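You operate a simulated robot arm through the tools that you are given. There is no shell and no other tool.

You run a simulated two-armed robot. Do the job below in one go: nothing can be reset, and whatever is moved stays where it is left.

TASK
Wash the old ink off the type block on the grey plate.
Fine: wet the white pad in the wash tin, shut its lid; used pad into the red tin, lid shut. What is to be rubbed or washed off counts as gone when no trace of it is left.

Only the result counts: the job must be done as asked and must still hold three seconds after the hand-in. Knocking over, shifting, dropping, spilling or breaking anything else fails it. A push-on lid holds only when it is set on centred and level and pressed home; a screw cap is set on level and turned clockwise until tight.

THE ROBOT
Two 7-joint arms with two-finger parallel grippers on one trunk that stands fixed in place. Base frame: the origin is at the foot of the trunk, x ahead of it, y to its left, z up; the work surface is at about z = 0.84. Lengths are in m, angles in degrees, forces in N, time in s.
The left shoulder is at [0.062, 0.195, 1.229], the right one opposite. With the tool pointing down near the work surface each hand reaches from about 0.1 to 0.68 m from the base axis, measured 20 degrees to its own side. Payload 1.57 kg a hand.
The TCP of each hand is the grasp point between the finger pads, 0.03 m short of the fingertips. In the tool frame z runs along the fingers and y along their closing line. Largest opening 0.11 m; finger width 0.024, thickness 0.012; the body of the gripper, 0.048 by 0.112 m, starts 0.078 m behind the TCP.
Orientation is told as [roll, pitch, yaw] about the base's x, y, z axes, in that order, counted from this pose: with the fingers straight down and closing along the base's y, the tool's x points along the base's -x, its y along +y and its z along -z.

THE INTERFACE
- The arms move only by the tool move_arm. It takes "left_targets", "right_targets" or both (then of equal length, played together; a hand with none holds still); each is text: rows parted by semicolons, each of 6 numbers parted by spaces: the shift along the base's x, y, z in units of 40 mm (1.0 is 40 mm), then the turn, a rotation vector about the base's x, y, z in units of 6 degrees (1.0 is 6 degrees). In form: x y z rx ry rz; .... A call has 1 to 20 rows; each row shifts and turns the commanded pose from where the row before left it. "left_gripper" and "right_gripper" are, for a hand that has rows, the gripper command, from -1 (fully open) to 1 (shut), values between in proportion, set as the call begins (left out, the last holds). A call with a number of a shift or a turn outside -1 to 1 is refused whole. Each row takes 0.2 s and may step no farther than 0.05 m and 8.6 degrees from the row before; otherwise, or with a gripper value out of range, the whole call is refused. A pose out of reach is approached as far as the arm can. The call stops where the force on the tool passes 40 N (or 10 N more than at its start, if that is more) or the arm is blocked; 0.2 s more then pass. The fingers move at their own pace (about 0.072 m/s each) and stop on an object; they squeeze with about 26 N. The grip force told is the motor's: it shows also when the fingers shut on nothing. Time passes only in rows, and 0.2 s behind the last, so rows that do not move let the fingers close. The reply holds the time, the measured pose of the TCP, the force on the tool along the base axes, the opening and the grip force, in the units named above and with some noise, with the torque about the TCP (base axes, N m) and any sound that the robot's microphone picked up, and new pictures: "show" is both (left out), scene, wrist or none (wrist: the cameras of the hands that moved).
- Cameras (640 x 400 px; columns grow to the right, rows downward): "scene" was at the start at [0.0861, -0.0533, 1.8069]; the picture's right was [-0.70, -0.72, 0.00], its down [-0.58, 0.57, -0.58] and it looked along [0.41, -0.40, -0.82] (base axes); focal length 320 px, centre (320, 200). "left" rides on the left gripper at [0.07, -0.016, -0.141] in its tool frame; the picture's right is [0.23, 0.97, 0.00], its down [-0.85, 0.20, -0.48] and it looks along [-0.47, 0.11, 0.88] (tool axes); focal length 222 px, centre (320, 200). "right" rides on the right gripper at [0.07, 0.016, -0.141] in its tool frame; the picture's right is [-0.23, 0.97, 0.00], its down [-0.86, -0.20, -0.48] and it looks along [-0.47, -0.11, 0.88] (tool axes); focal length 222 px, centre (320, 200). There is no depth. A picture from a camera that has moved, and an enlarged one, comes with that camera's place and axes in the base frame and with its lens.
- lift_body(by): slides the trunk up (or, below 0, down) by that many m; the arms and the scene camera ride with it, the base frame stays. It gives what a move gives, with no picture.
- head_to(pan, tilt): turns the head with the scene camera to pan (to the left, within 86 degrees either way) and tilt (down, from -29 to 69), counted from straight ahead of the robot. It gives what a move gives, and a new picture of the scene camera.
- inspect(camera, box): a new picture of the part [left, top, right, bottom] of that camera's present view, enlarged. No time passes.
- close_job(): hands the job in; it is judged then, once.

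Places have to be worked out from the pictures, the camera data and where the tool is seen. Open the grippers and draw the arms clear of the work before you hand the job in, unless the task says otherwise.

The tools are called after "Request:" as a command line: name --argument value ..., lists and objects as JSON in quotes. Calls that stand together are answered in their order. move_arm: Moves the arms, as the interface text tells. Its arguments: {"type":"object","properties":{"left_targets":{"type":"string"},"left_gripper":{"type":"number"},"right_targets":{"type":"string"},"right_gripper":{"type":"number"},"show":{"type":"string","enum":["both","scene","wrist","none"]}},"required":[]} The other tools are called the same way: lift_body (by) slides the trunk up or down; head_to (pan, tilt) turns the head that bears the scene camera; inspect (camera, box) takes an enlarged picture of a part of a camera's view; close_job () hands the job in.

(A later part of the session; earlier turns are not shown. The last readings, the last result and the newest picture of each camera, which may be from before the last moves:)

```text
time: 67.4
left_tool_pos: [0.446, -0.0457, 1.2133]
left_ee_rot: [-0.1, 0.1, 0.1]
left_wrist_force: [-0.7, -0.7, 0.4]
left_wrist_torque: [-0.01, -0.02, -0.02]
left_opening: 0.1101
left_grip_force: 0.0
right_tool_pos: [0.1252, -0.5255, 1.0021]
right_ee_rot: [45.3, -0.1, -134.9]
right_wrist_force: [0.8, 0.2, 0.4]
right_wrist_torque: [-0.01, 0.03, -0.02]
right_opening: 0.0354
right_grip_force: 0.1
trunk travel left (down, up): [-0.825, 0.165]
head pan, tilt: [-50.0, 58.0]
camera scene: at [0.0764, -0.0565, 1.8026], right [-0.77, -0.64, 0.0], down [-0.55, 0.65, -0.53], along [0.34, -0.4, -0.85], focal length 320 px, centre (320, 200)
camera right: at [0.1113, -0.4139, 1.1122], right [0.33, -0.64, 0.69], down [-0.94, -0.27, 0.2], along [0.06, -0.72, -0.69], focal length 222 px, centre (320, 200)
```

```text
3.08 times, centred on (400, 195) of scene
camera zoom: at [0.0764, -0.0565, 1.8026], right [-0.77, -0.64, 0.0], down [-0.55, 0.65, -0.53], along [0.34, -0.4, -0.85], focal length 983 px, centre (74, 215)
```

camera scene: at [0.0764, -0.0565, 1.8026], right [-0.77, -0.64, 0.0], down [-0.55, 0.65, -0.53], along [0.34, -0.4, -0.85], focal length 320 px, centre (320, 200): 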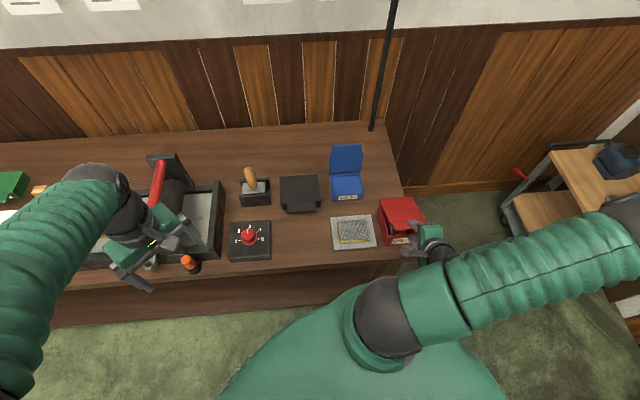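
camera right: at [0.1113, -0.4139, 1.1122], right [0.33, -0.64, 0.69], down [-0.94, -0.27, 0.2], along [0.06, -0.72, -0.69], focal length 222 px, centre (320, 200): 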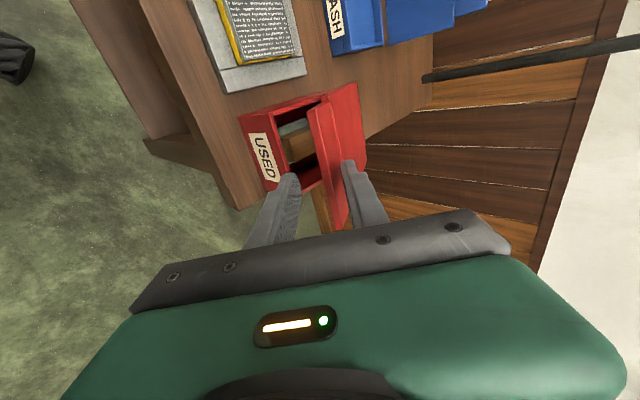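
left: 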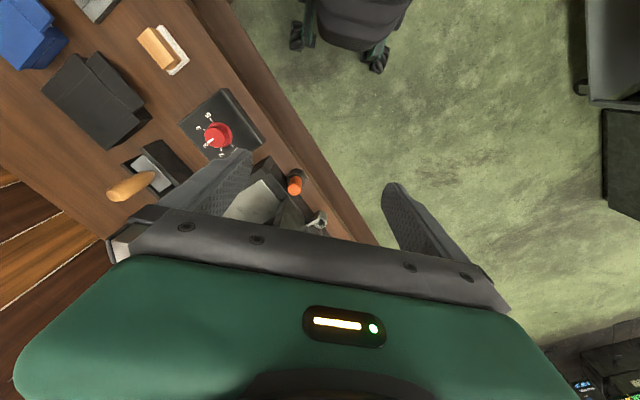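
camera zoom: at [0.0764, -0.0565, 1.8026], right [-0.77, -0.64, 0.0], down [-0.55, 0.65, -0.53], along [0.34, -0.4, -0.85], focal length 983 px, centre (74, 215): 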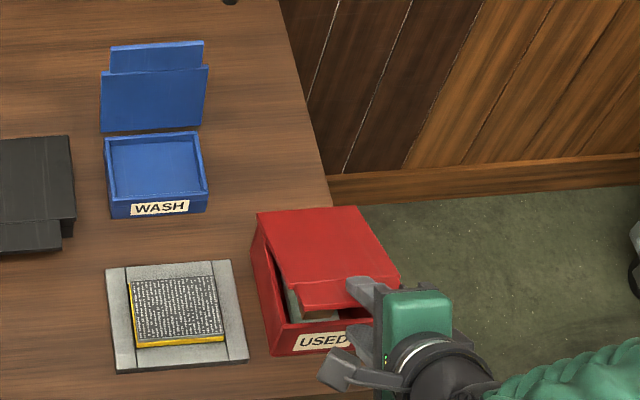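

The lid holds at ~35° against the upper finger. I push it further down along the arc to nearly closed.

Request:
move_arm --right_targets "-0.085 0.085 -0.295 0 0 0;-0.085 0.085 -0.295 0 0 0;-0.069 0.069 -0.284 0 0 0;-0.069 0.069 -0.284 0 0 0;-0.037 0.037 -0.26 0 0 0;-0.037 0.037 -0.26 0 0 0" --show "wrist"

Request:
inspect --camera "right" --box '[200, 40, 440, 240]'

Request:
inspect --camera "scene" --box '[330, 130, 470, 260]'

```text
time: 68.8
left_tool_pos: [0.4467, -0.0457, 1.2149]
left_ee_rot: [0.0, 0.0, 0.0]
left_wrist_force: [-0.2, -0.2, 0.5]
left_wrist_torque: [-0.02, 0.02, -0.01]
left_opening: 0.1101
left_grip_force: 0.1
right_tool_pos: [0.109, -0.51, 0.9319]
right_ee_rot: [45.1, -0.1, -134.9]
right_wrist_force: [0.5, 0.6, -1.0]
right_wrist_torque: [0.01, 0.0, 0.0]
right_opening: 0.035
right_grip_force: 0.1
trunk travel left (down, up): [-0.825, 0.165]
head pan, tilt: [-50.0, 58.0]
camera right: at [0.096, -0.3989, 1.0443], right [0.33, -0.64, 0.69], down [-0.94, -0.27, 0.2], along [0.06, -0.72, -0.7], focal length 222 px, centre (320, 200)
```

right: 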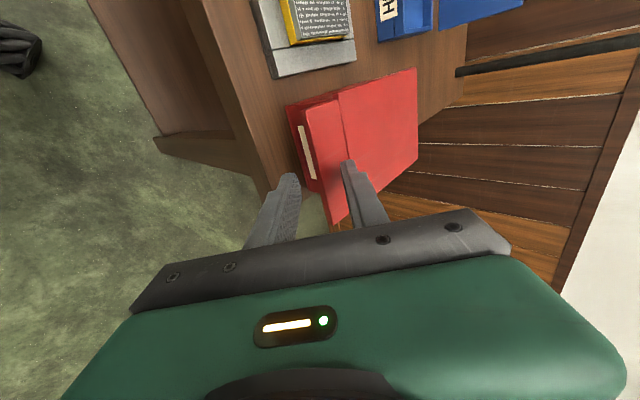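

```text
2.00 times, centred on (320, 140) of right
camera zoom: at [0.096, -0.3989, 1.0443], right [0.33, -0.64, 0.69], down [-0.94, -0.27, 0.2], along [0.06, -0.72, -0.7], focal length 444 px, centre (320, 320)
```

zoom: 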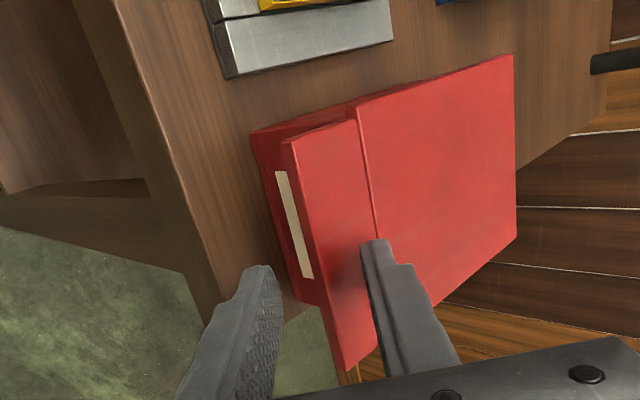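

```text
3.08 times, centred on (400, 195) of scene
camera zoom: at [0.0764, -0.0567, 1.8026], right [-0.77, -0.64, 0.0], down [-0.55, 0.65, -0.53], along [0.34, -0.4, -0.85], focal length 983 px, centre (74, 215)
```

zoom: 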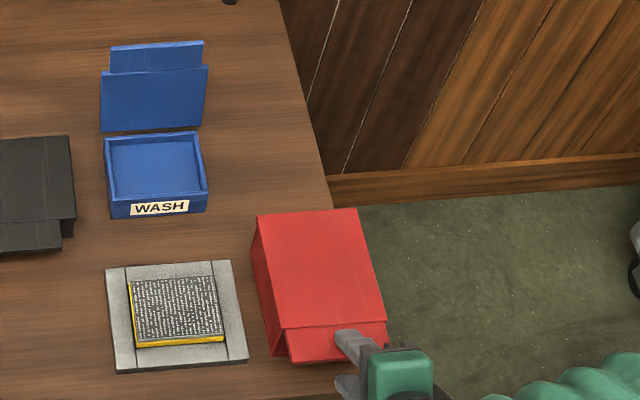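

Nearly shut. I press on down in small steps and watch the force.

Request:
move_arm --right_targets "-0.01 0.01 -0.15 0 0 0;0 0 -0.15 0 0 0;0 0 -0.1 0 0 0" --show "wrist"

Request:
inspect --camera "right" --box '[200, 40, 440, 240]'

```text
time: 69.6
left_tool_pos: [0.4429, -0.0405, 1.216]
left_ee_rot: [-0.3, -0.1, 0.1]
left_wrist_force: [0.9, -0.1, 0.3]
left_wrist_torque: [-0.01, 0.05, 0.03]
left_opening: 0.11
left_grip_force: 0.1
right_tool_pos: [0.1064, -0.5067, 0.9209]
right_ee_rot: [45.6, -0.3, -135.0]
right_wrist_force: [-8.3, 2.2, 28.8]
right_wrist_torque: [-0.72, -0.83, 0.06]
right_opening: 0.0484
right_grip_force: 7.8
trunk travel left (down, up): [-0.825, 0.165]
head pan, tilt: [-50.0, 58.0]
camera right: at [0.0932, -0.3948, 1.0314], right [0.32, -0.64, 0.7], down [-0.94, -0.26, 0.2], along [0.06, -0.72, -0.69], focal length 222 px, centre (320, 200)
```

right: 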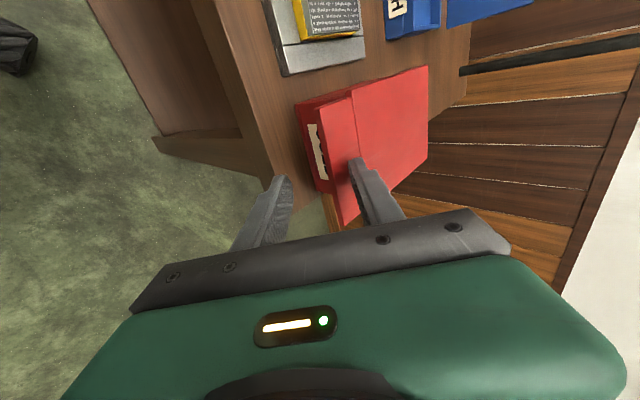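

```text
2.00 times, centred on (320, 140) of right
camera zoom: at [0.0932, -0.3948, 1.0314], right [0.32, -0.64, 0.7], down [-0.94, -0.26, 0.2], along [0.06, -0.72, -0.69], focal length 444 px, centre (320, 320)
```

zoom: 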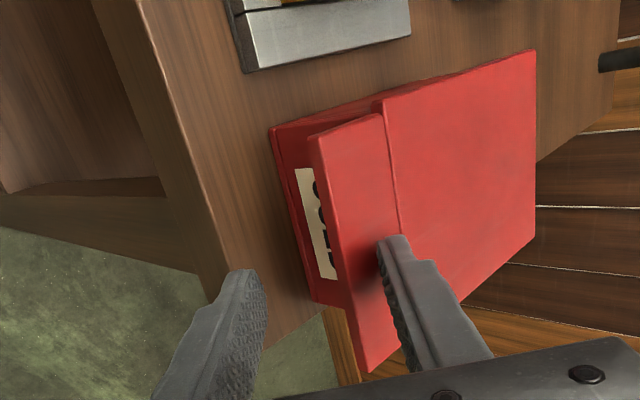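

Force 29 N: the lid has stopped. I ease off, draw the fingers straight back clear of the tab and look at the lid.

Request:
move_arm --right_targets "0 0 0.15 0 0 0;-0.3 0.3 0 0 0 0;-0.4 0.4 0 0 0 0;-0.4 0.4 0.4 0 0 0" --show "both"

Request:
inspect --camera "right" --box '[200, 40, 440, 240]'

Request:
inspect --camera "scene" --box '[360, 170, 440, 260]'

```text
time: 70.6
left_tool_pos: [0.447, -0.042, 1.2156]
left_ee_rot: [-0.1, -0.1, 0.1]
left_wrist_force: [-0.5, 0.5, -0.4]
left_wrist_torque: [0.02, -0.02, 0.0]
left_opening: 0.1102
left_grip_force: 0.0
right_tool_pos: [0.0652, -0.4636, 0.9402]
right_ee_rot: [45.2, -0.1, -135.0]
right_wrist_force: [-0.8, -0.1, 0.3]
right_wrist_torque: [-0.01, -0.04, -0.02]
right_opening: 0.035
right_grip_force: 0.1
trunk travel left (down, up): [-0.825, 0.165]
head pan, tilt: [-50.0, 58.0]
camera scene: at [0.0746, -0.0515, 1.8026], right [-0.77, -0.64, 0.0], down [-0.55, 0.65, -0.53], along [0.34, -0.41, -0.85], focal length 320 px, centre (320, 200)
camera right: at [0.0513, -0.3511, 1.0509], right [0.33, -0.65, 0.69], down [-0.94, -0.27, 0.2], along [0.06, -0.72, -0.7], focal length 222 px, centre (320, 200)
```

scene: 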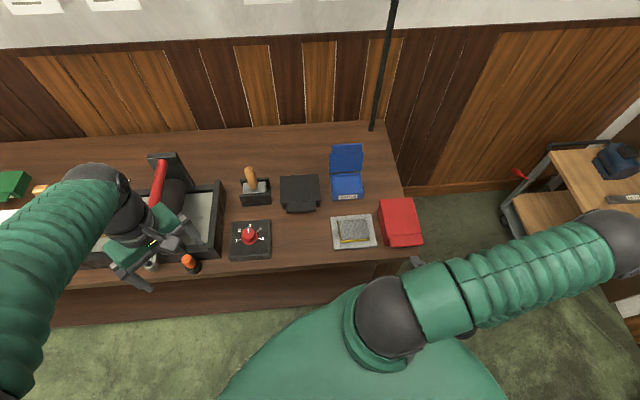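
right: 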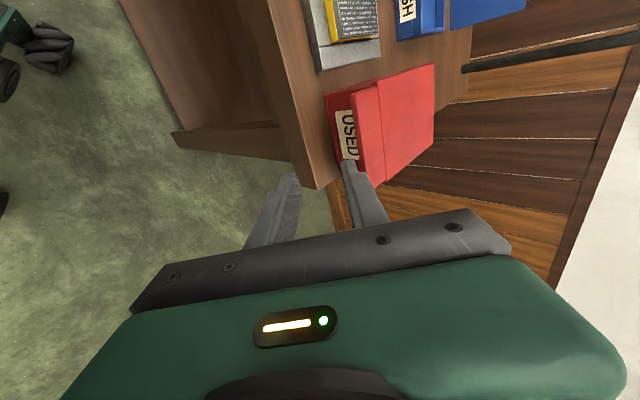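

```text
2.00 times, centred on (320, 140) of right
camera zoom: at [0.0513, -0.3511, 1.0509], right [0.33, -0.65, 0.69], down [-0.94, -0.27, 0.2], along [0.06, -0.72, -0.7], focal length 444 px, centre (320, 320)
```

zoom: 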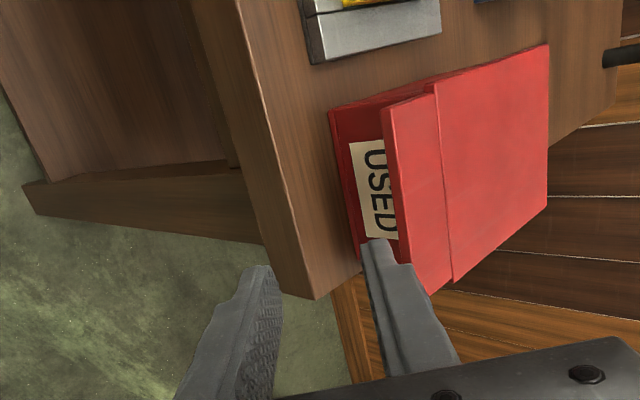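

```text
4.44 times, centred on (400, 215) of scene
camera zoom: at [0.0746, -0.0515, 1.8026], right [-0.77, -0.64, 0.0], down [-0.55, 0.65, -0.53], along [0.34, -0.41, -0.85], focal length 1420 px, centre (-36, 133)
```

zoom: 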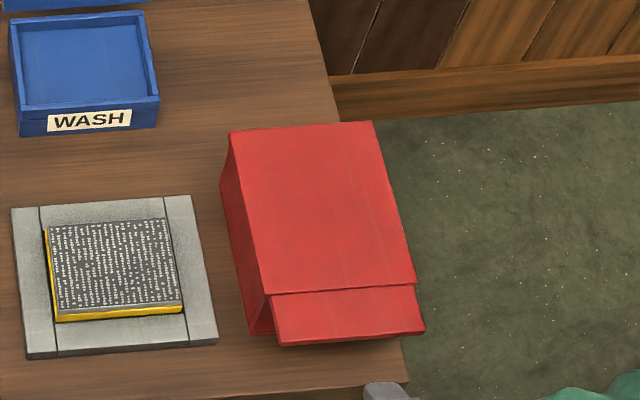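

The red lid is level and down (front and back corners both at z≈0.92). Now to the WASH lid: I raise the hand, carry it over the standing blue lid with a 30° tilt and 0.05 m gap, staying above it.

Request:
move_arm --right_targets "0 0 0.9 0 0 0;0 0 0.9 0 0 0;0 0 0.9 0 0 0;0 0 0.9 0 0 0;0 0 0.9 0 0 0;0.782 -0.348 0 0.1475 0.1475 0;0.782 -0.348 0 0.1475 0.1475 0;0.782 -0.348 0 0.1475 0.1475 0;0.782 -0.348 0 0.1475 0.1475 0;0.782 -0.348 0 0.1475 0.1475 0;0.782 -0.348 0 0.1475 0.1475 0;0.782 -0.348 0 0.1475 0.1475 0;0.782 -0.348 0 0.1475 0.1475 0" --right_gripper 0.09 --show "both"

```text
time: 73.4
left_tool_pos: [0.4478, -0.0459, 1.2153]
left_ee_rot: [-0.1, 0.1, 0.1]
left_wrist_force: [0.5, 0.0, -0.4]
left_wrist_torque: [0.0, -0.01, 0.03]
left_opening: 0.1101
left_grip_force: 0.1
right_tool_pos: [0.2825, -0.6202, 1.0931]
right_ee_rot: [35.1, -0.1, -135.0]
right_wrist_force: [0.2, -0.1, -0.4]
right_wrist_torque: [0.01, 0.02, -0.01]
right_opening: 0.0499
right_grip_force: 0.0
right hand out of reach, approached as far as the arm can: row 2, 3, 4, 5, 6
trunk travel left (down, up): [-0.825, 0.165]
head pan, tilt: [-50.0, 58.0]
camera scene: at [0.0791, -0.0574, 1.8024], right [-0.77, -0.64, 0.0], down [-0.55, 0.65, -0.53], along [0.34, -0.4, -0.85], focal length 320 px, centre (320, 200)
camera right: at [0.2839, -0.5241, 1.2185], right [0.41, -0.72, 0.56], down [-0.91, -0.3, 0.28], along [-0.04, -0.62, -0.78], focal length 222 px, centre (320, 200)
```

scene: 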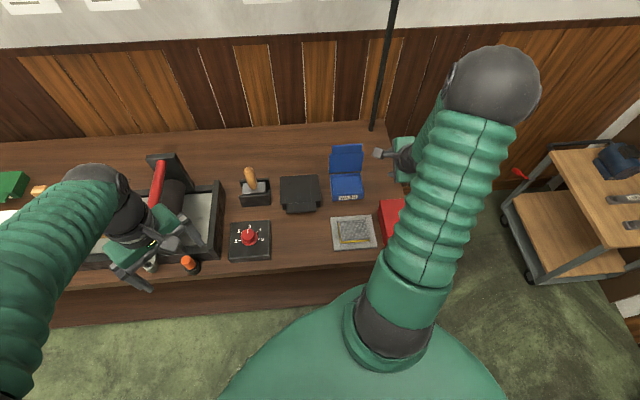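
right: 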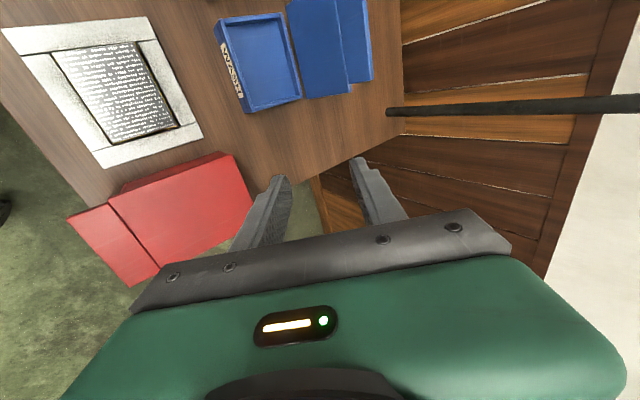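

The measured pose is what counts now (early rows were clipped). I move on to above the blue lid's top edge at 30° tilt.

Request:
move_arm --right_targets "0.79 -0.0525 0 0.118 0.118 0;0.79 -0.0525 0 0.118 0.118 0;0.79 -0.0525 -0.1 0.118 0.118 0;0.79 -0.0525 -0.2 0.118 0.118 0;0.79 -0.0525 -0.2 0.118 0.118 0" --show "both"

Request:
inspect --camera "right" --box '[200, 40, 440, 240]'

Request:
inspect --camera "scene" --box '[310, 110, 450, 260]'

```text
time: 74.6
left_tool_pos: [0.4501, -0.0458, 1.2129]
left_ee_rot: [0.0, 0.2, 0.2]
left_wrist_force: [-0.7, 0.2, 0.8]
left_wrist_torque: [0.02, 0.0, 0.0]
left_opening: 0.11
left_grip_force: 0.2
right_tool_pos: [0.4435, -0.6319, 1.0709]
right_ee_rot: [29.9, -0.2, -134.8]
right_wrist_force: [0.1, -0.4, -0.1]
right_wrist_torque: [0.0, 0.04, -0.01]
right_opening: 0.0499
right_grip_force: 0.2
trunk travel left (down, up): [-0.825, 0.165]
head pan, tilt: [-50.0, 58.0]
camera scene: at [0.082, -0.0565, 1.8023], right [-0.77, -0.64, 0.0], down [-0.55, 0.65, -0.53], along [0.34, -0.4, -0.85], focal length 320 px, centre (320, 200)
camera right: at [0.4521, -0.5425, 1.2024], right [0.44, -0.75, 0.49], down [-0.89, -0.31, 0.32], along [-0.09, -0.58, -0.81], focal length 222 px, centre (320, 200)
```

scene: 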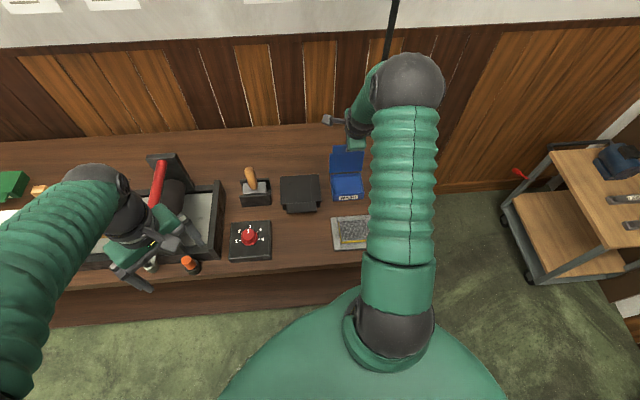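
right: 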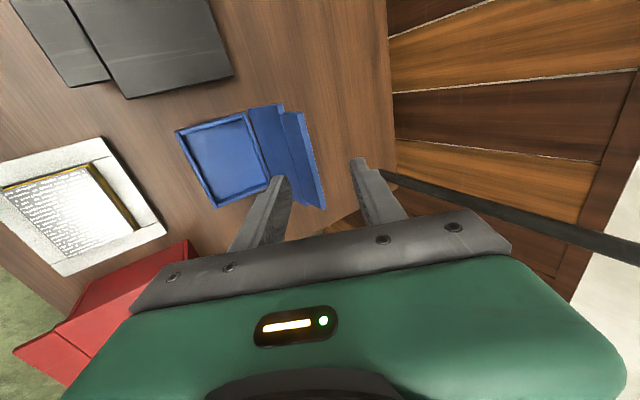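

```text
2.00 times, centred on (320, 140) of right
camera zoom: at [0.4521, -0.5425, 1.2024], right [0.44, -0.75, 0.49], down [-0.89, -0.31, 0.32], along [-0.09, -0.58, -0.81], focal length 444 px, centre (320, 320)
```

zoom: 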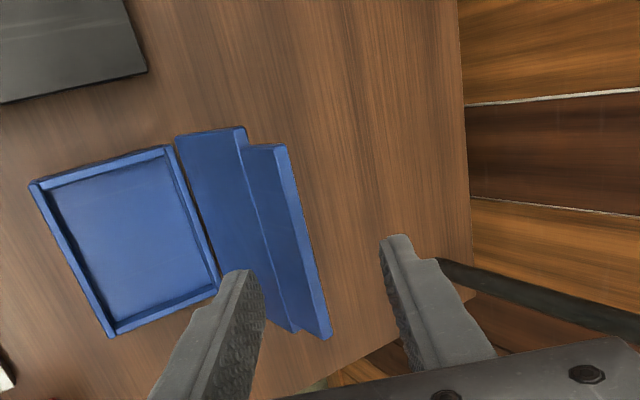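

```text
2.67 times, centred on (380, 185) of scene
camera zoom: at [0.082, -0.0565, 1.8023], right [-0.77, -0.64, 0.0], down [-0.55, 0.65, -0.53], along [0.34, -0.4, -0.85], focal length 852 px, centre (160, 240)
```

zoom: 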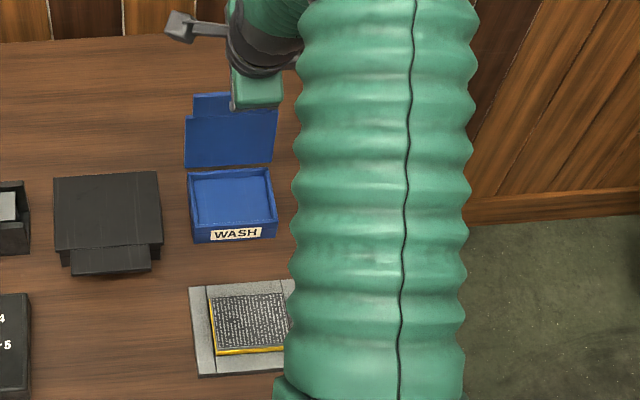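

Triangulated, the blue lid's tab top is near e2-offset 0.143, z≈1.012, leaning back ~9°. I shift 15 mm further and lower 48 mm so the fingers straddle the tab.

Request:
move_arm --right_targets "0.269 -0.269 0 0 0 0;0 0 -0.3 0 0 0;0 0 -0.3 0 0 0;0 0 -0.3 0 0 0;0 0 -0.3 0 0 0" --show "wrist"

Request:
inspect --camera "right" --box '[200, 40, 440, 240]'

```text
time: 75.8
left_tool_pos: [0.4466, -0.0454, 1.214]
left_ee_rot: [0.0, 0.0, 0.0]
left_wrist_force: [0.6, -0.2, -0.8]
left_wrist_torque: [-0.01, 0.01, 0.02]
left_opening: 0.11
left_grip_force: 0.0
right_tool_pos: [0.4511, -0.6434, 1.0252]
right_ee_rot: [30.1, -0.1, -134.9]
right_wrist_force: [-0.5, 1.0, -0.7]
right_wrist_torque: [0.01, 0.04, 0.0]
right_opening: 0.0498
right_grip_force: 0.0
trunk travel left (down, up): [-0.825, 0.165]
head pan, tilt: [-50.0, 58.0]
camera right: at [0.4603, -0.5536, 1.1552], right [0.44, -0.76, 0.49], down [-0.9, -0.31, 0.32], along [-0.09, -0.58, -0.81], focal length 222 px, centre (320, 200)
```

right: 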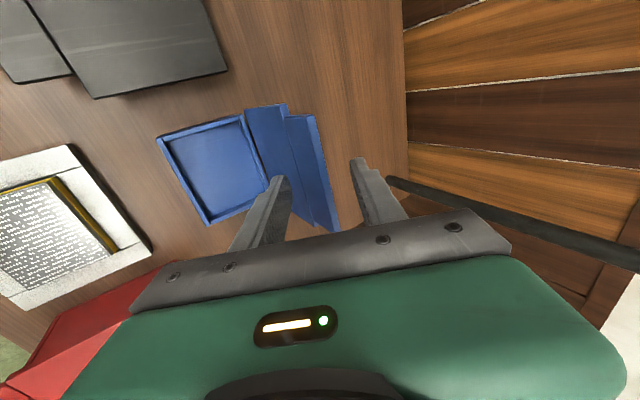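

```text
2.00 times, centred on (320, 140) of right
camera zoom: at [0.4603, -0.5536, 1.1552], right [0.44, -0.76, 0.49], down [-0.9, -0.31, 0.32], along [-0.09, -0.58, -0.81], focal length 444 px, centre (320, 320)
```

zoom: 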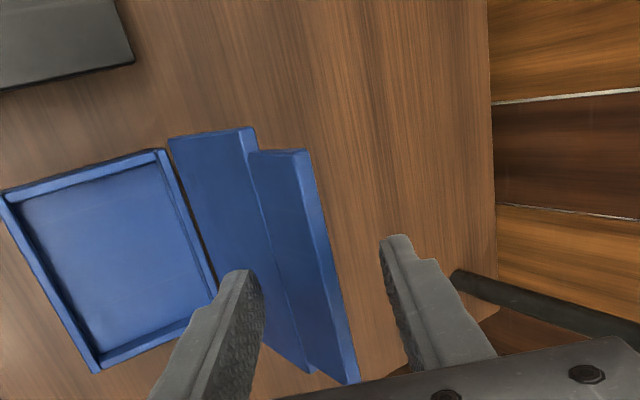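

The tab sits between the fingers. I draw it forward past vertical along its arc.

Request:
move_arm --right_targets "-0.377 0.377 -0.055 0 0 0;-0.347 0.347 -0.028 0 0 0;-0.336 0.336 -0.11 0 0 0;-0.35 0.35 -0.2175 -0.471 -0.471 0" --show "both"

Request:
inspect --camera "right" --box '[200, 40, 440, 240]'

```text
time: 76.8
left_tool_pos: [0.4458, -0.0461, 1.2143]
left_ee_rot: [0.1, -0.1, 0.0]
left_wrist_force: [-0.6, 0.2, 0.5]
left_wrist_torque: [0.01, 0.0, -0.02]
left_opening: 0.1101
left_grip_force: 0.0
right_tool_pos: [0.3933, -0.5856, 1.0096]
right_ee_rot: [34.1, -0.1, -134.8]
right_wrist_force: [0.1, 0.0, 0.1]
right_wrist_torque: [0.0, 0.0, 0.0]
right_opening: 0.0501
right_grip_force: 0.0
trunk travel left (down, up): [-0.825, 0.165]
head pan, tilt: [-50.0, 58.0]
camera scene: at [0.0772, -0.0571, 1.8025], right [-0.77, -0.64, 0.0], down [-0.55, 0.65, -0.53], along [0.34, -0.4, -0.85], focal length 320 px, centre (320, 200)
camera right: at [0.3961, -0.4908, 1.1358], right [0.41, -0.73, 0.55], down [-0.91, -0.3, 0.29], along [-0.04, -0.62, -0.79], focal length 222 px, centre (320, 200)
```

scene: 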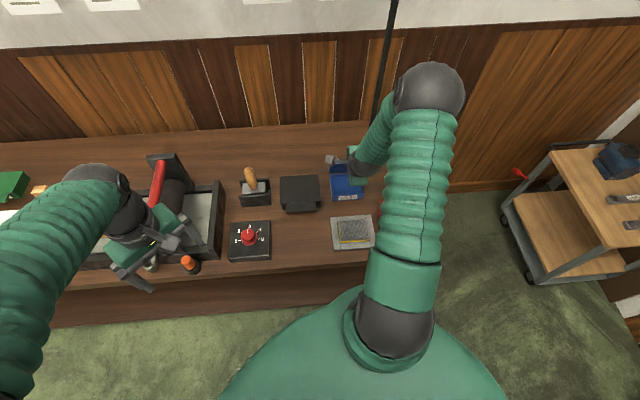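
right: 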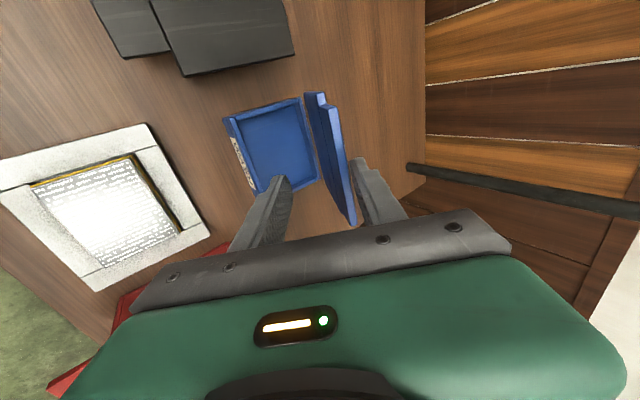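

```text
2.00 times, centred on (320, 140) of right
camera zoom: at [0.3961, -0.4908, 1.1358], right [0.41, -0.73, 0.55], down [-0.91, -0.3, 0.29], along [-0.04, -0.62, -0.79], focal length 444 px, centre (320, 320)
```

zoom: 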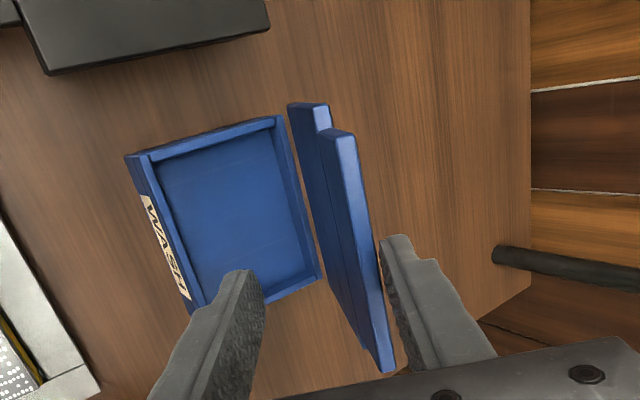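

The lid follows the outer finger. I narrow the gap to 40 mm and continue down the arc.

Request:
move_arm --right_targets "-0.32 0.32 -0.2975 -0.471 -0.471 0;-0.279 0.279 -0.3675 -0.471 -0.471 0;-0.228 0.228 -0.415 -0.354 -0.354 0;-0.156 0.156 -0.435 0 0 0" --right_gripper 0.273 --show "wrist"

Request:
inspect --camera "right" --box '[200, 40, 440, 240]'

Request:
inspect --camera "scene" --box '[310, 130, 430, 260]'

```text
time: 77.8
left_tool_pos: [0.4481, -0.0462, 1.2144]
left_ee_rot: [0.0, 0.0, 0.0]
left_wrist_force: [-1.1, -0.1, -1.0]
left_wrist_torque: [-0.01, -0.05, -0.03]
left_opening: 0.1102
left_grip_force: 0.1
right_tool_pos: [0.3551, -0.547, 0.9477]
right_ee_rot: [45.1, -0.1, -134.9]
right_wrist_force: [-0.1, 0.5, 0.3]
right_wrist_torque: [0.02, -0.01, 0.01]
right_opening: 0.04
right_grip_force: 0.0
trunk travel left (down, up): [-0.825, 0.165]
head pan, tilt: [-50.0, 58.0]
camera right: at [0.3423, -0.4345, 1.0594], right [0.33, -0.65, 0.69], down [-0.94, -0.27, 0.2], along [0.06, -0.72, -0.7], focal length 222 px, centre (320, 200)
```

right: 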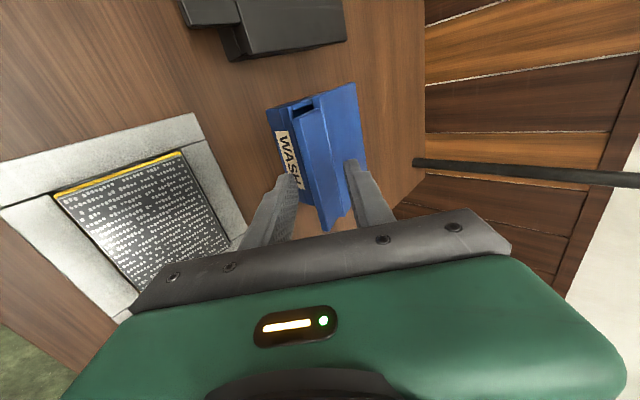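

```text
2.00 times, centred on (320, 140) of right
camera zoom: at [0.3423, -0.4345, 1.0594], right [0.33, -0.65, 0.69], down [-0.94, -0.27, 0.2], along [0.06, -0.72, -0.7], focal length 444 px, centre (320, 320)
```

zoom: 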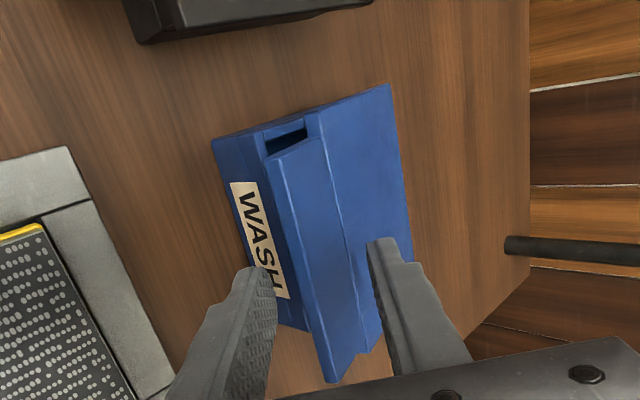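

```text
3.08 times, centred on (370, 195) of scene
camera zoom: at [0.079, -0.0572, 1.8025], right [-0.77, -0.64, 0.0], down [-0.55, 0.65, -0.53], along [0.34, -0.4, -0.85], focal length 983 px, centre (166, 215)
```

zoom: 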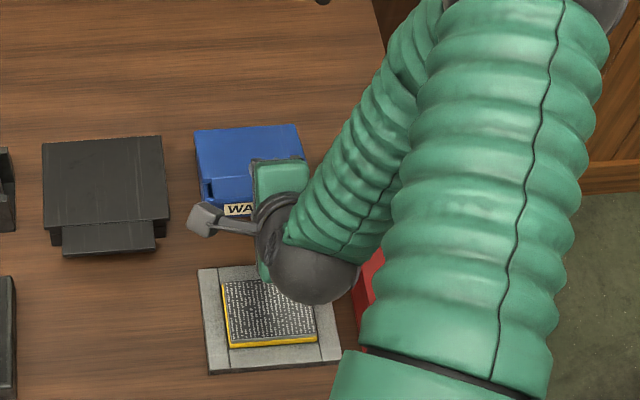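

Nearly down (≈25°) with the lower finger well clear of the tin front. I lower further and then press gently.

Request:
move_arm --right_targets "-0.103 0.103 -0.4675 0 0 0;-0.035 0.035 -0.3375 0 0 0" --show "wrist"

Request:
inspect --camera "right" --box '[200, 40, 440, 240]'

```text
time: 78.4
left_tool_pos: [0.4477, -0.0449, 1.2141]
left_ee_rot: [0.2, 0.1, 0.0]
left_wrist_force: [-0.9, 0.6, -1.1]
left_wrist_torque: [-0.02, -0.03, -0.01]
left_opening: 0.1101
left_grip_force: 0.0
right_tool_pos: [0.3498, -0.5414, 0.9163]
right_ee_rot: [45.0, -0.3, -135.0]
right_wrist_force: [1.2, -0.2, -0.2]
right_wrist_torque: [-0.01, 0.03, 0.0]
right_opening: 0.04
right_grip_force: 0.0
trunk travel left (down, up): [-0.825, 0.165]
head pan, tilt: [-50.0, 58.0]
camera right: at [0.3367, -0.4296, 1.0277], right [0.33, -0.65, 0.69], down [-0.94, -0.27, 0.2], along [0.06, -0.72, -0.7], focal length 222 px, centre (320, 200)
```

right: 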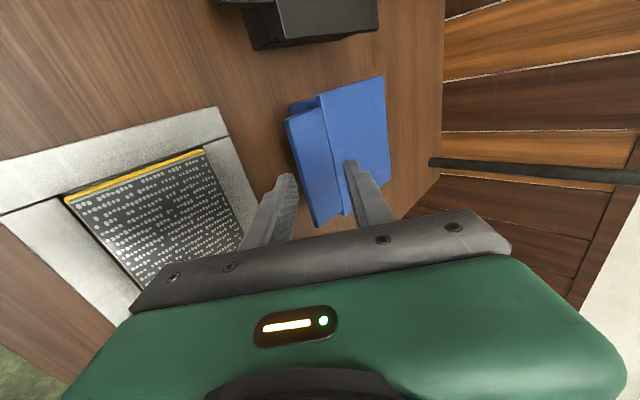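

```text
2.00 times, centred on (320, 140) of right
camera zoom: at [0.3367, -0.4296, 1.0277], right [0.33, -0.65, 0.69], down [-0.94, -0.27, 0.2], along [0.06, -0.72, -0.7], focal length 444 px, centre (320, 320)
```

zoom: 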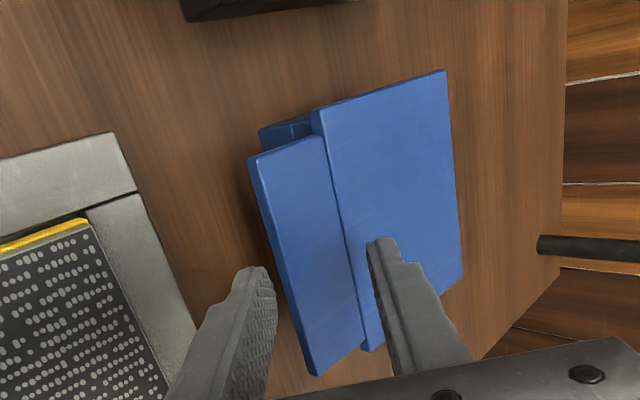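

Now pressing the WASH lid down in small steps.

Request:
move_arm --right_targets "0 0 -0.15 0 0 0;0 0 -0.15 0 0 0" --show "none"

Request:
move_arm --right_targets "0 0 -0.12 0 0 0" --show "wrist"

```text
time: 79.0
left_tool_pos: [0.4475, -0.0452, 1.2142]
left_ee_rot: [-0.1, 0.0, 0.1]
left_wrist_force: [0.6, 0.7, -0.8]
left_wrist_torque: [0.01, 0.0, -0.01]
left_opening: 0.1099
left_grip_force: 0.0
right_tool_pos: [0.3503, -0.5416, 0.9057]
right_ee_rot: [45.1, -0.2, -134.9]
right_wrist_force: [0.2, 0.0, -0.8]
right_wrist_torque: [-0.03, 0.01, -0.01]
right_opening: 0.0398
right_grip_force: 0.0
trunk travel left (down, up): [-0.825, 0.165]
head pan, tilt: [-50.0, 58.0]
```

```text
time: 79.4
left_tool_pos: [0.4465, -0.0449, 1.2153]
left_ee_rot: [0.1, 0.0, 0.1]
left_wrist_force: [-0.3, -0.1, 0.5]
left_wrist_torque: [0.0, -0.02, 0.05]
left_opening: 0.1099
left_grip_force: 0.0
right_tool_pos: [0.3501, -0.542, 0.8993]
right_ee_rot: [45.1, -0.1, -134.9]
right_wrist_force: [0.4, 0.2, 0.3]
right_wrist_torque: [0.02, 0.02, 0.04]
right_opening: 0.0398
right_grip_force: 0.0
trunk travel left (down, up): [-0.825, 0.165]
head pan, tilt: [-50.0, 58.0]
camera right: at [0.3362, -0.4296, 1.0111], right [0.33, -0.65, 0.69], down [-0.94, -0.27, 0.2], along [0.06, -0.72, -0.7], focal length 222 px, centre (320, 200)
```

right: 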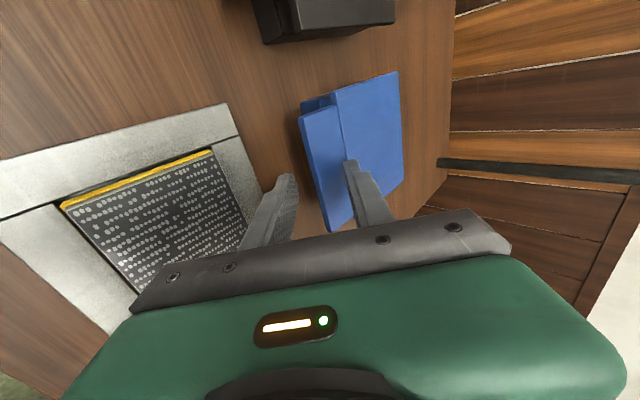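

No force yet; upper fingertip is at z≈0.892. A few millimetres more.

Request:
move_arm --right_targets "0 0 -0.1 0 0 0;0 0 -0.1 0 0 0" --show "wrist"

Request:
inspect --camera "right" --box '[200, 40, 440, 240]'

```text
time: 80.0
left_tool_pos: [0.4454, -0.0436, 1.2145]
left_ee_rot: [-0.2, 0.0, 0.0]
left_wrist_force: [-0.5, 0.0, 1.0]
left_wrist_torque: [0.02, -0.04, -0.03]
left_opening: 0.1102
left_grip_force: 0.1
right_tool_pos: [0.3492, -0.541, 0.8935]
right_ee_rot: [45.3, -0.2, -134.9]
right_wrist_force: [-2.6, 1.5, 11.7]
right_wrist_torque: [-0.28, -0.33, 0.1]
right_opening: 0.0451
right_grip_force: 3.7
trunk travel left (down, up): [-0.825, 0.165]
head pan, tilt: [-50.0, 58.0]
camera right: at [0.3353, -0.4281, 1.0047], right [0.33, -0.64, 0.69], down [-0.94, -0.27, 0.2], along [0.06, -0.72, -0.69], focal length 222 px, centre (320, 200)
```

right: 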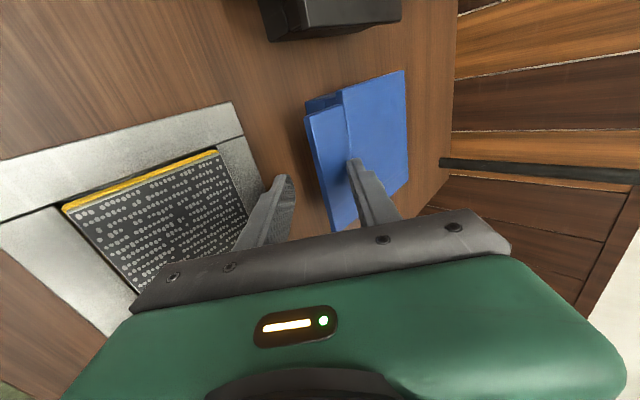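

```text
2.00 times, centred on (320, 140) of right
camera zoom: at [0.3353, -0.4281, 1.0047], right [0.33, -0.64, 0.69], down [-0.94, -0.27, 0.2], along [0.06, -0.72, -0.69], focal length 444 px, centre (320, 320)
```

zoom: 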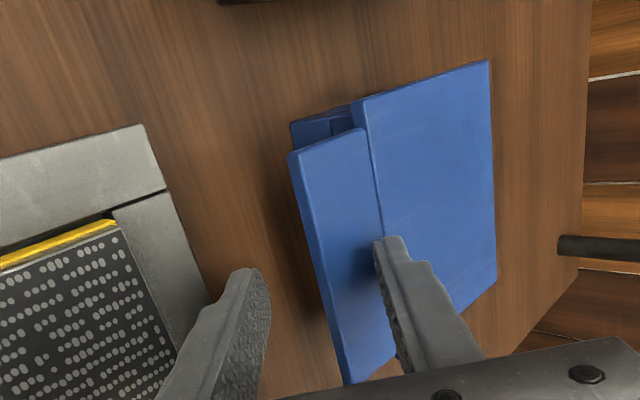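

Contact with 12 N at the height of the closed lid. I press a touch more, then ease off and withdraw up and back.

Request:
move_arm --right_targets "0 0 -0.1 0 0 0;0 0 0 0 0 0" --show "none"

Request:
move_arm --right_targets "0 0 0.25 0 0 0;-0.2 0.2 0.1 0 0 0;-0.35 0.35 0.5 0 0 0;-0.3 0.3 0.9 0 0 0;-0.3 0.3 0.9 0 0 0" --show "both"

Request:
inspect --camera "right" --box '[150, 20, 480, 240]'

Request:
inspect --camera "scene" --box '[310, 130, 430, 260]'

```text
time: 80.6
left_tool_pos: [0.4444, -0.042, 1.2158]
left_ee_rot: [-0.2, -0.1, 0.0]
left_wrist_force: [0.6, 0.0, 0.0]
left_wrist_torque: [-0.02, 0.0, 0.02]
left_opening: 0.1099
left_grip_force: 0.1
right_tool_pos: [0.3471, -0.5398, 0.8905]
right_ee_rot: [45.4, -0.3, -135.0]
right_wrist_force: [-5.0, 3.4, 23.3]
right_wrist_torque: [-0.59, -0.63, -0.11]
right_opening: 0.0506
right_grip_force: 6.0
trunk travel left (down, up): [-0.825, 0.165]
head pan, tilt: [-50.0, 58.0]
```

```text
time: 81.8
left_tool_pos: [0.4479, -0.0449, 1.2142]
left_ee_rot: [0.0, -0.1, 0.1]
left_wrist_force: [0.5, 0.3, -0.9]
left_wrist_torque: [0.0, -0.01, 0.02]
left_opening: 0.1101
left_grip_force: 0.0
right_tool_pos: [0.303, -0.4947, 0.9959]
right_ee_rot: [45.1, -0.2, -134.9]
right_wrist_force: [-1.3, -0.6, -0.6]
right_wrist_torque: [-0.01, -0.02, 0.06]
right_opening: 0.04
right_grip_force: 0.0
trunk travel left (down, up): [-0.825, 0.165]
head pan, tilt: [-50.0, 58.0]
camera scene: at [0.0774, -0.0548, 1.8025], right [-0.77, -0.64, 0.0], down [-0.55, 0.65, -0.53], along [0.34, -0.4, -0.85], focal length 320 px, centre (320, 200)
camera right: at [0.2891, -0.3828, 1.1064], right [0.33, -0.65, 0.69], down [-0.94, -0.27, 0.2], along [0.06, -0.72, -0.7], focal length 222 px, centre (320, 200)
```

scene: 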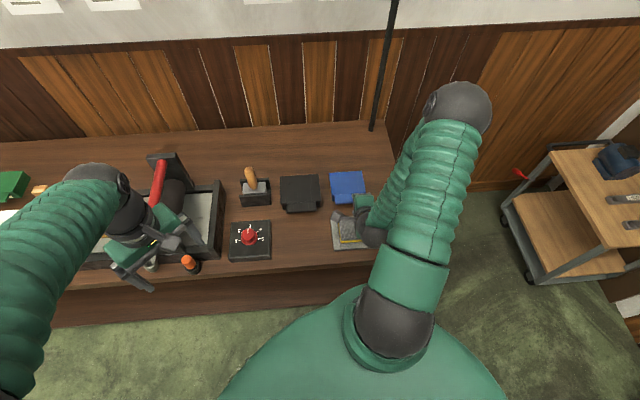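
right: 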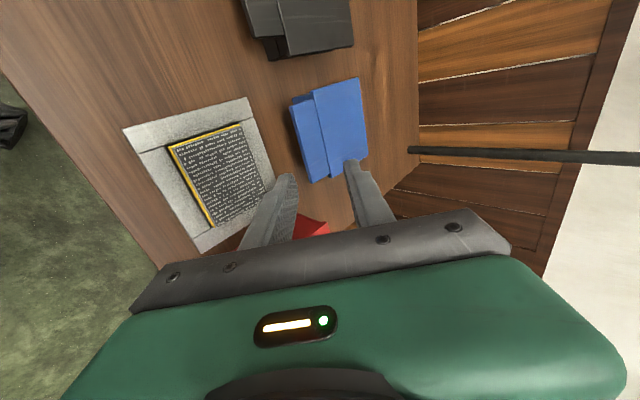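

```text
1.82 times, centred on (315, 130) of right
camera zoom: at [0.2891, -0.3828, 1.1064], right [0.33, -0.65, 0.69], down [-0.94, -0.27, 0.2], along [0.06, -0.72, -0.7], focal length 404 px, centre (329, 327)
```

zoom: 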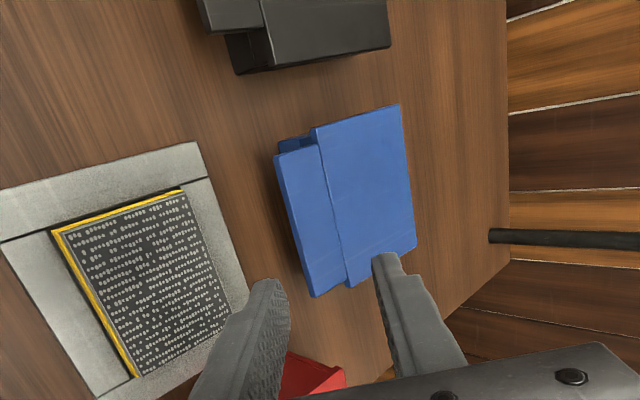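

```text
3.08 times, centred on (370, 195) of scene
camera zoom: at [0.0774, -0.0548, 1.8025], right [-0.77, -0.64, 0.0], down [-0.55, 0.65, -0.53], along [0.34, -0.4, -0.85], focal length 983 px, centre (166, 215)
```

zoom: 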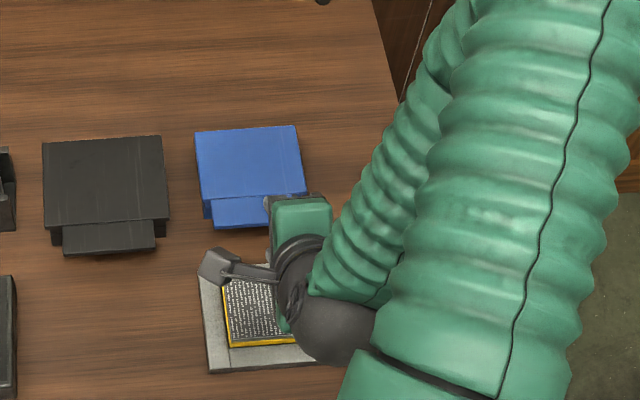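

The WASH lid is shut as it was at first. I raise the hand and bring it upright to inspect all from above.

Request:
move_arm --right_targets "0 0 0.7 0.663 0.663 0;0 0 0.7 0.663 0.663 0;0 0 0.7 0.663 0.663 0;0 0 0.7 0.663 0.663 0;0 0 0.7 0.663 0.663 0;0 0 0.7 0.663 0.663 0;0 0 0.5 0.663 0.663 0;0 0 0.5 0.663 0.663 0" --right_gripper -1 --show "both"

Request:
inspect --camera "right" --box '[220, 0, 480, 200]'

```text
time: 83.6
left_tool_pos: [0.4487, -0.0453, 1.2136]
left_ee_rot: [0.1, 0.1, 0.0]
left_wrist_force: [-0.3, 0.0, -0.1]
left_wrist_torque: [0.01, -0.01, -0.02]
left_opening: 0.1099
left_grip_force: 0.0
right_tool_pos: [0.3053, -0.497, 1.1998]
right_ee_rot: [-0.2, -0.1, -134.9]
right_wrist_force: [0.5, 0.1, 0.1]
right_wrist_torque: [0.0, 0.0, 0.0]
right_opening: 0.1099
right_grip_force: 0.0
trunk travel left (down, up): [-0.825, 0.165]
head pan, tilt: [-50.0, 58.0]
camera scene: at [0.0797, -0.0563, 1.8024], right [-0.77, -0.64, 0.0], down [-0.55, 0.65, -0.53], along [0.34, -0.4, -0.85], focal length 320 px, centre (320, 200)
camera right: at [0.3656, -0.4589, 1.3425], right [0.53, -0.85, 0.0], down [-0.74, -0.47, 0.48], along [-0.41, -0.25, -0.88], focal length 222 px, centre (320, 200)
```

scene: 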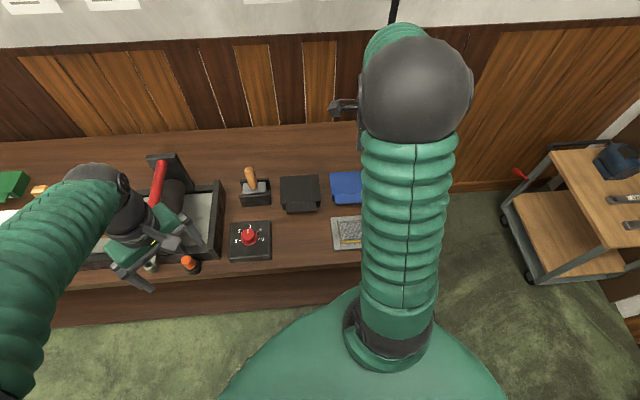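
right: 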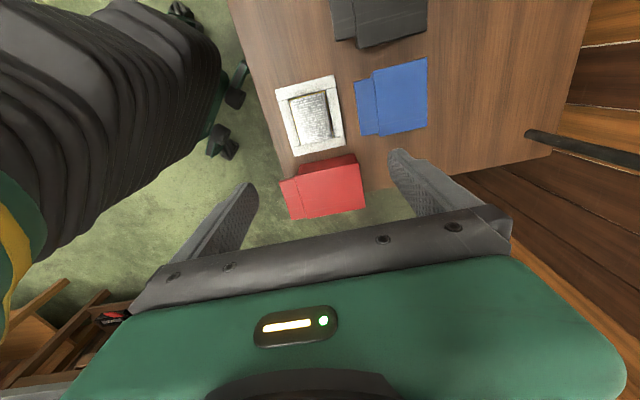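

```text
2.00 times, centred on (350, 100) of right
camera zoom: at [0.3656, -0.4589, 1.3425], right [0.53, -0.85, 0.0], down [-0.74, -0.47, 0.48], along [-0.41, -0.25, -0.88], focal length 444 px, centre (260, 400)
```

zoom: 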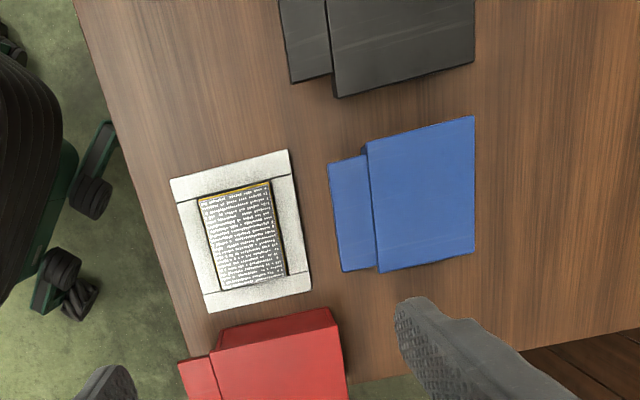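

I move the hand to the left so the head camera sees the red tin, the block and the blue tin.

Request:
move_arm --right_targets "0.4 0.6 0 0 0 0;0.4 0.6 0 0 0 0;0.4 0.6 0 0 0 0;0.4 0.6 0 0 0 0;0.4 0.6 0 0 0 0;0.4 0.6 0 0 0 0" --show "both"

Request:
inspect --camera "scene" --box '[360, 160, 450, 260]'

Request:
inspect --camera "right" --box '[260, 60, 480, 240]'

```text
time: 85.0
left_tool_pos: [0.449, -0.0433, 1.2146]
left_ee_rot: [0.1, 0.2, 0.2]
left_wrist_force: [0.0, 0.2, -0.5]
left_wrist_torque: [-0.05, -0.01, 0.04]
left_opening: 0.1097
left_grip_force: 0.2
right_tool_pos: [0.4002, -0.3504, 1.2008]
right_ee_rot: [0.0, -0.1, -134.8]
right_wrist_force: [-0.8, 0.2, -0.8]
right_wrist_torque: [-0.02, 0.0, 0.0]
right_opening: 0.11
right_grip_force: 0.0
trunk travel left (down, up): [-0.825, 0.165]
head pan, tilt: [-50.0, 58.0]
camera scene: at [0.0799, -0.053, 1.8025], right [-0.77, -0.64, 0.0], down [-0.55, 0.65, -0.53], along [0.34, -0.41, -0.85], focal length 320 px, centre (320, 200)
camera right: at [0.4611, -0.3118, 1.3422], right [0.53, -0.85, 0.0], down [-0.74, -0.47, 0.48], along [-0.41, -0.26, -0.88], focal length 222 px, centre (320, 200)
```

scene: 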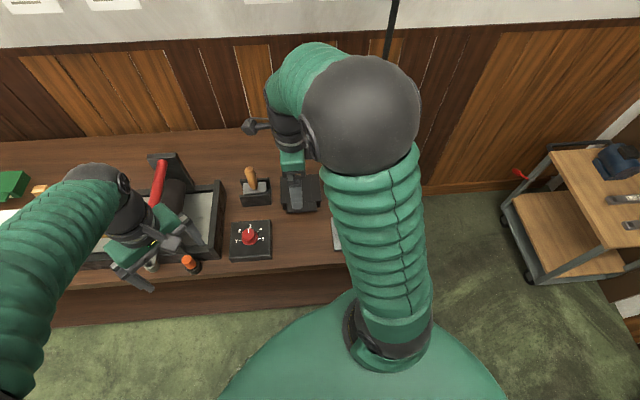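
right: 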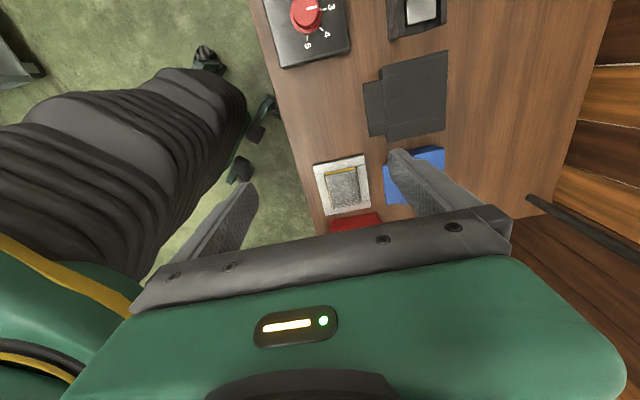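

```text
4.00 times, centred on (405, 210) of scene
camera zoom: at [0.0799, -0.053, 1.8025], right [-0.77, -0.64, 0.0], down [-0.55, 0.65, -0.53], along [0.34, -0.41, -0.85], focal length 1278 px, centre (-20, 160)
```

zoom: 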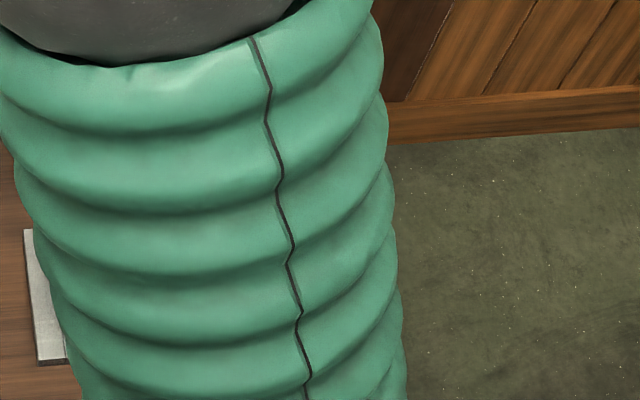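

```text
2.22 times, centred on (370, 150) of right
camera zoom: at [0.4611, -0.3118, 1.3422], right [0.53, -0.85, 0.0], down [-0.74, -0.47, 0.48], along [-0.41, -0.26, -0.88], focal length 494 px, centre (209, 311)
```

zoom: 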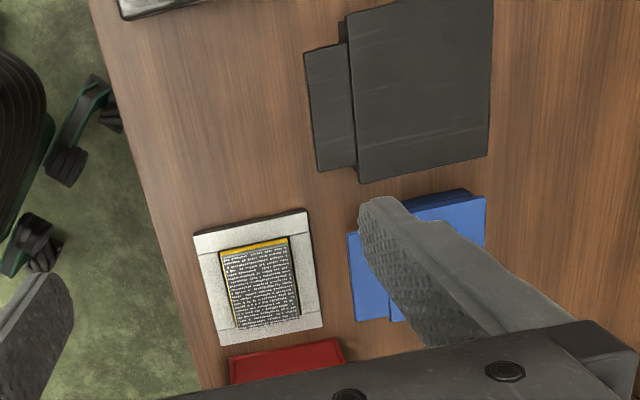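

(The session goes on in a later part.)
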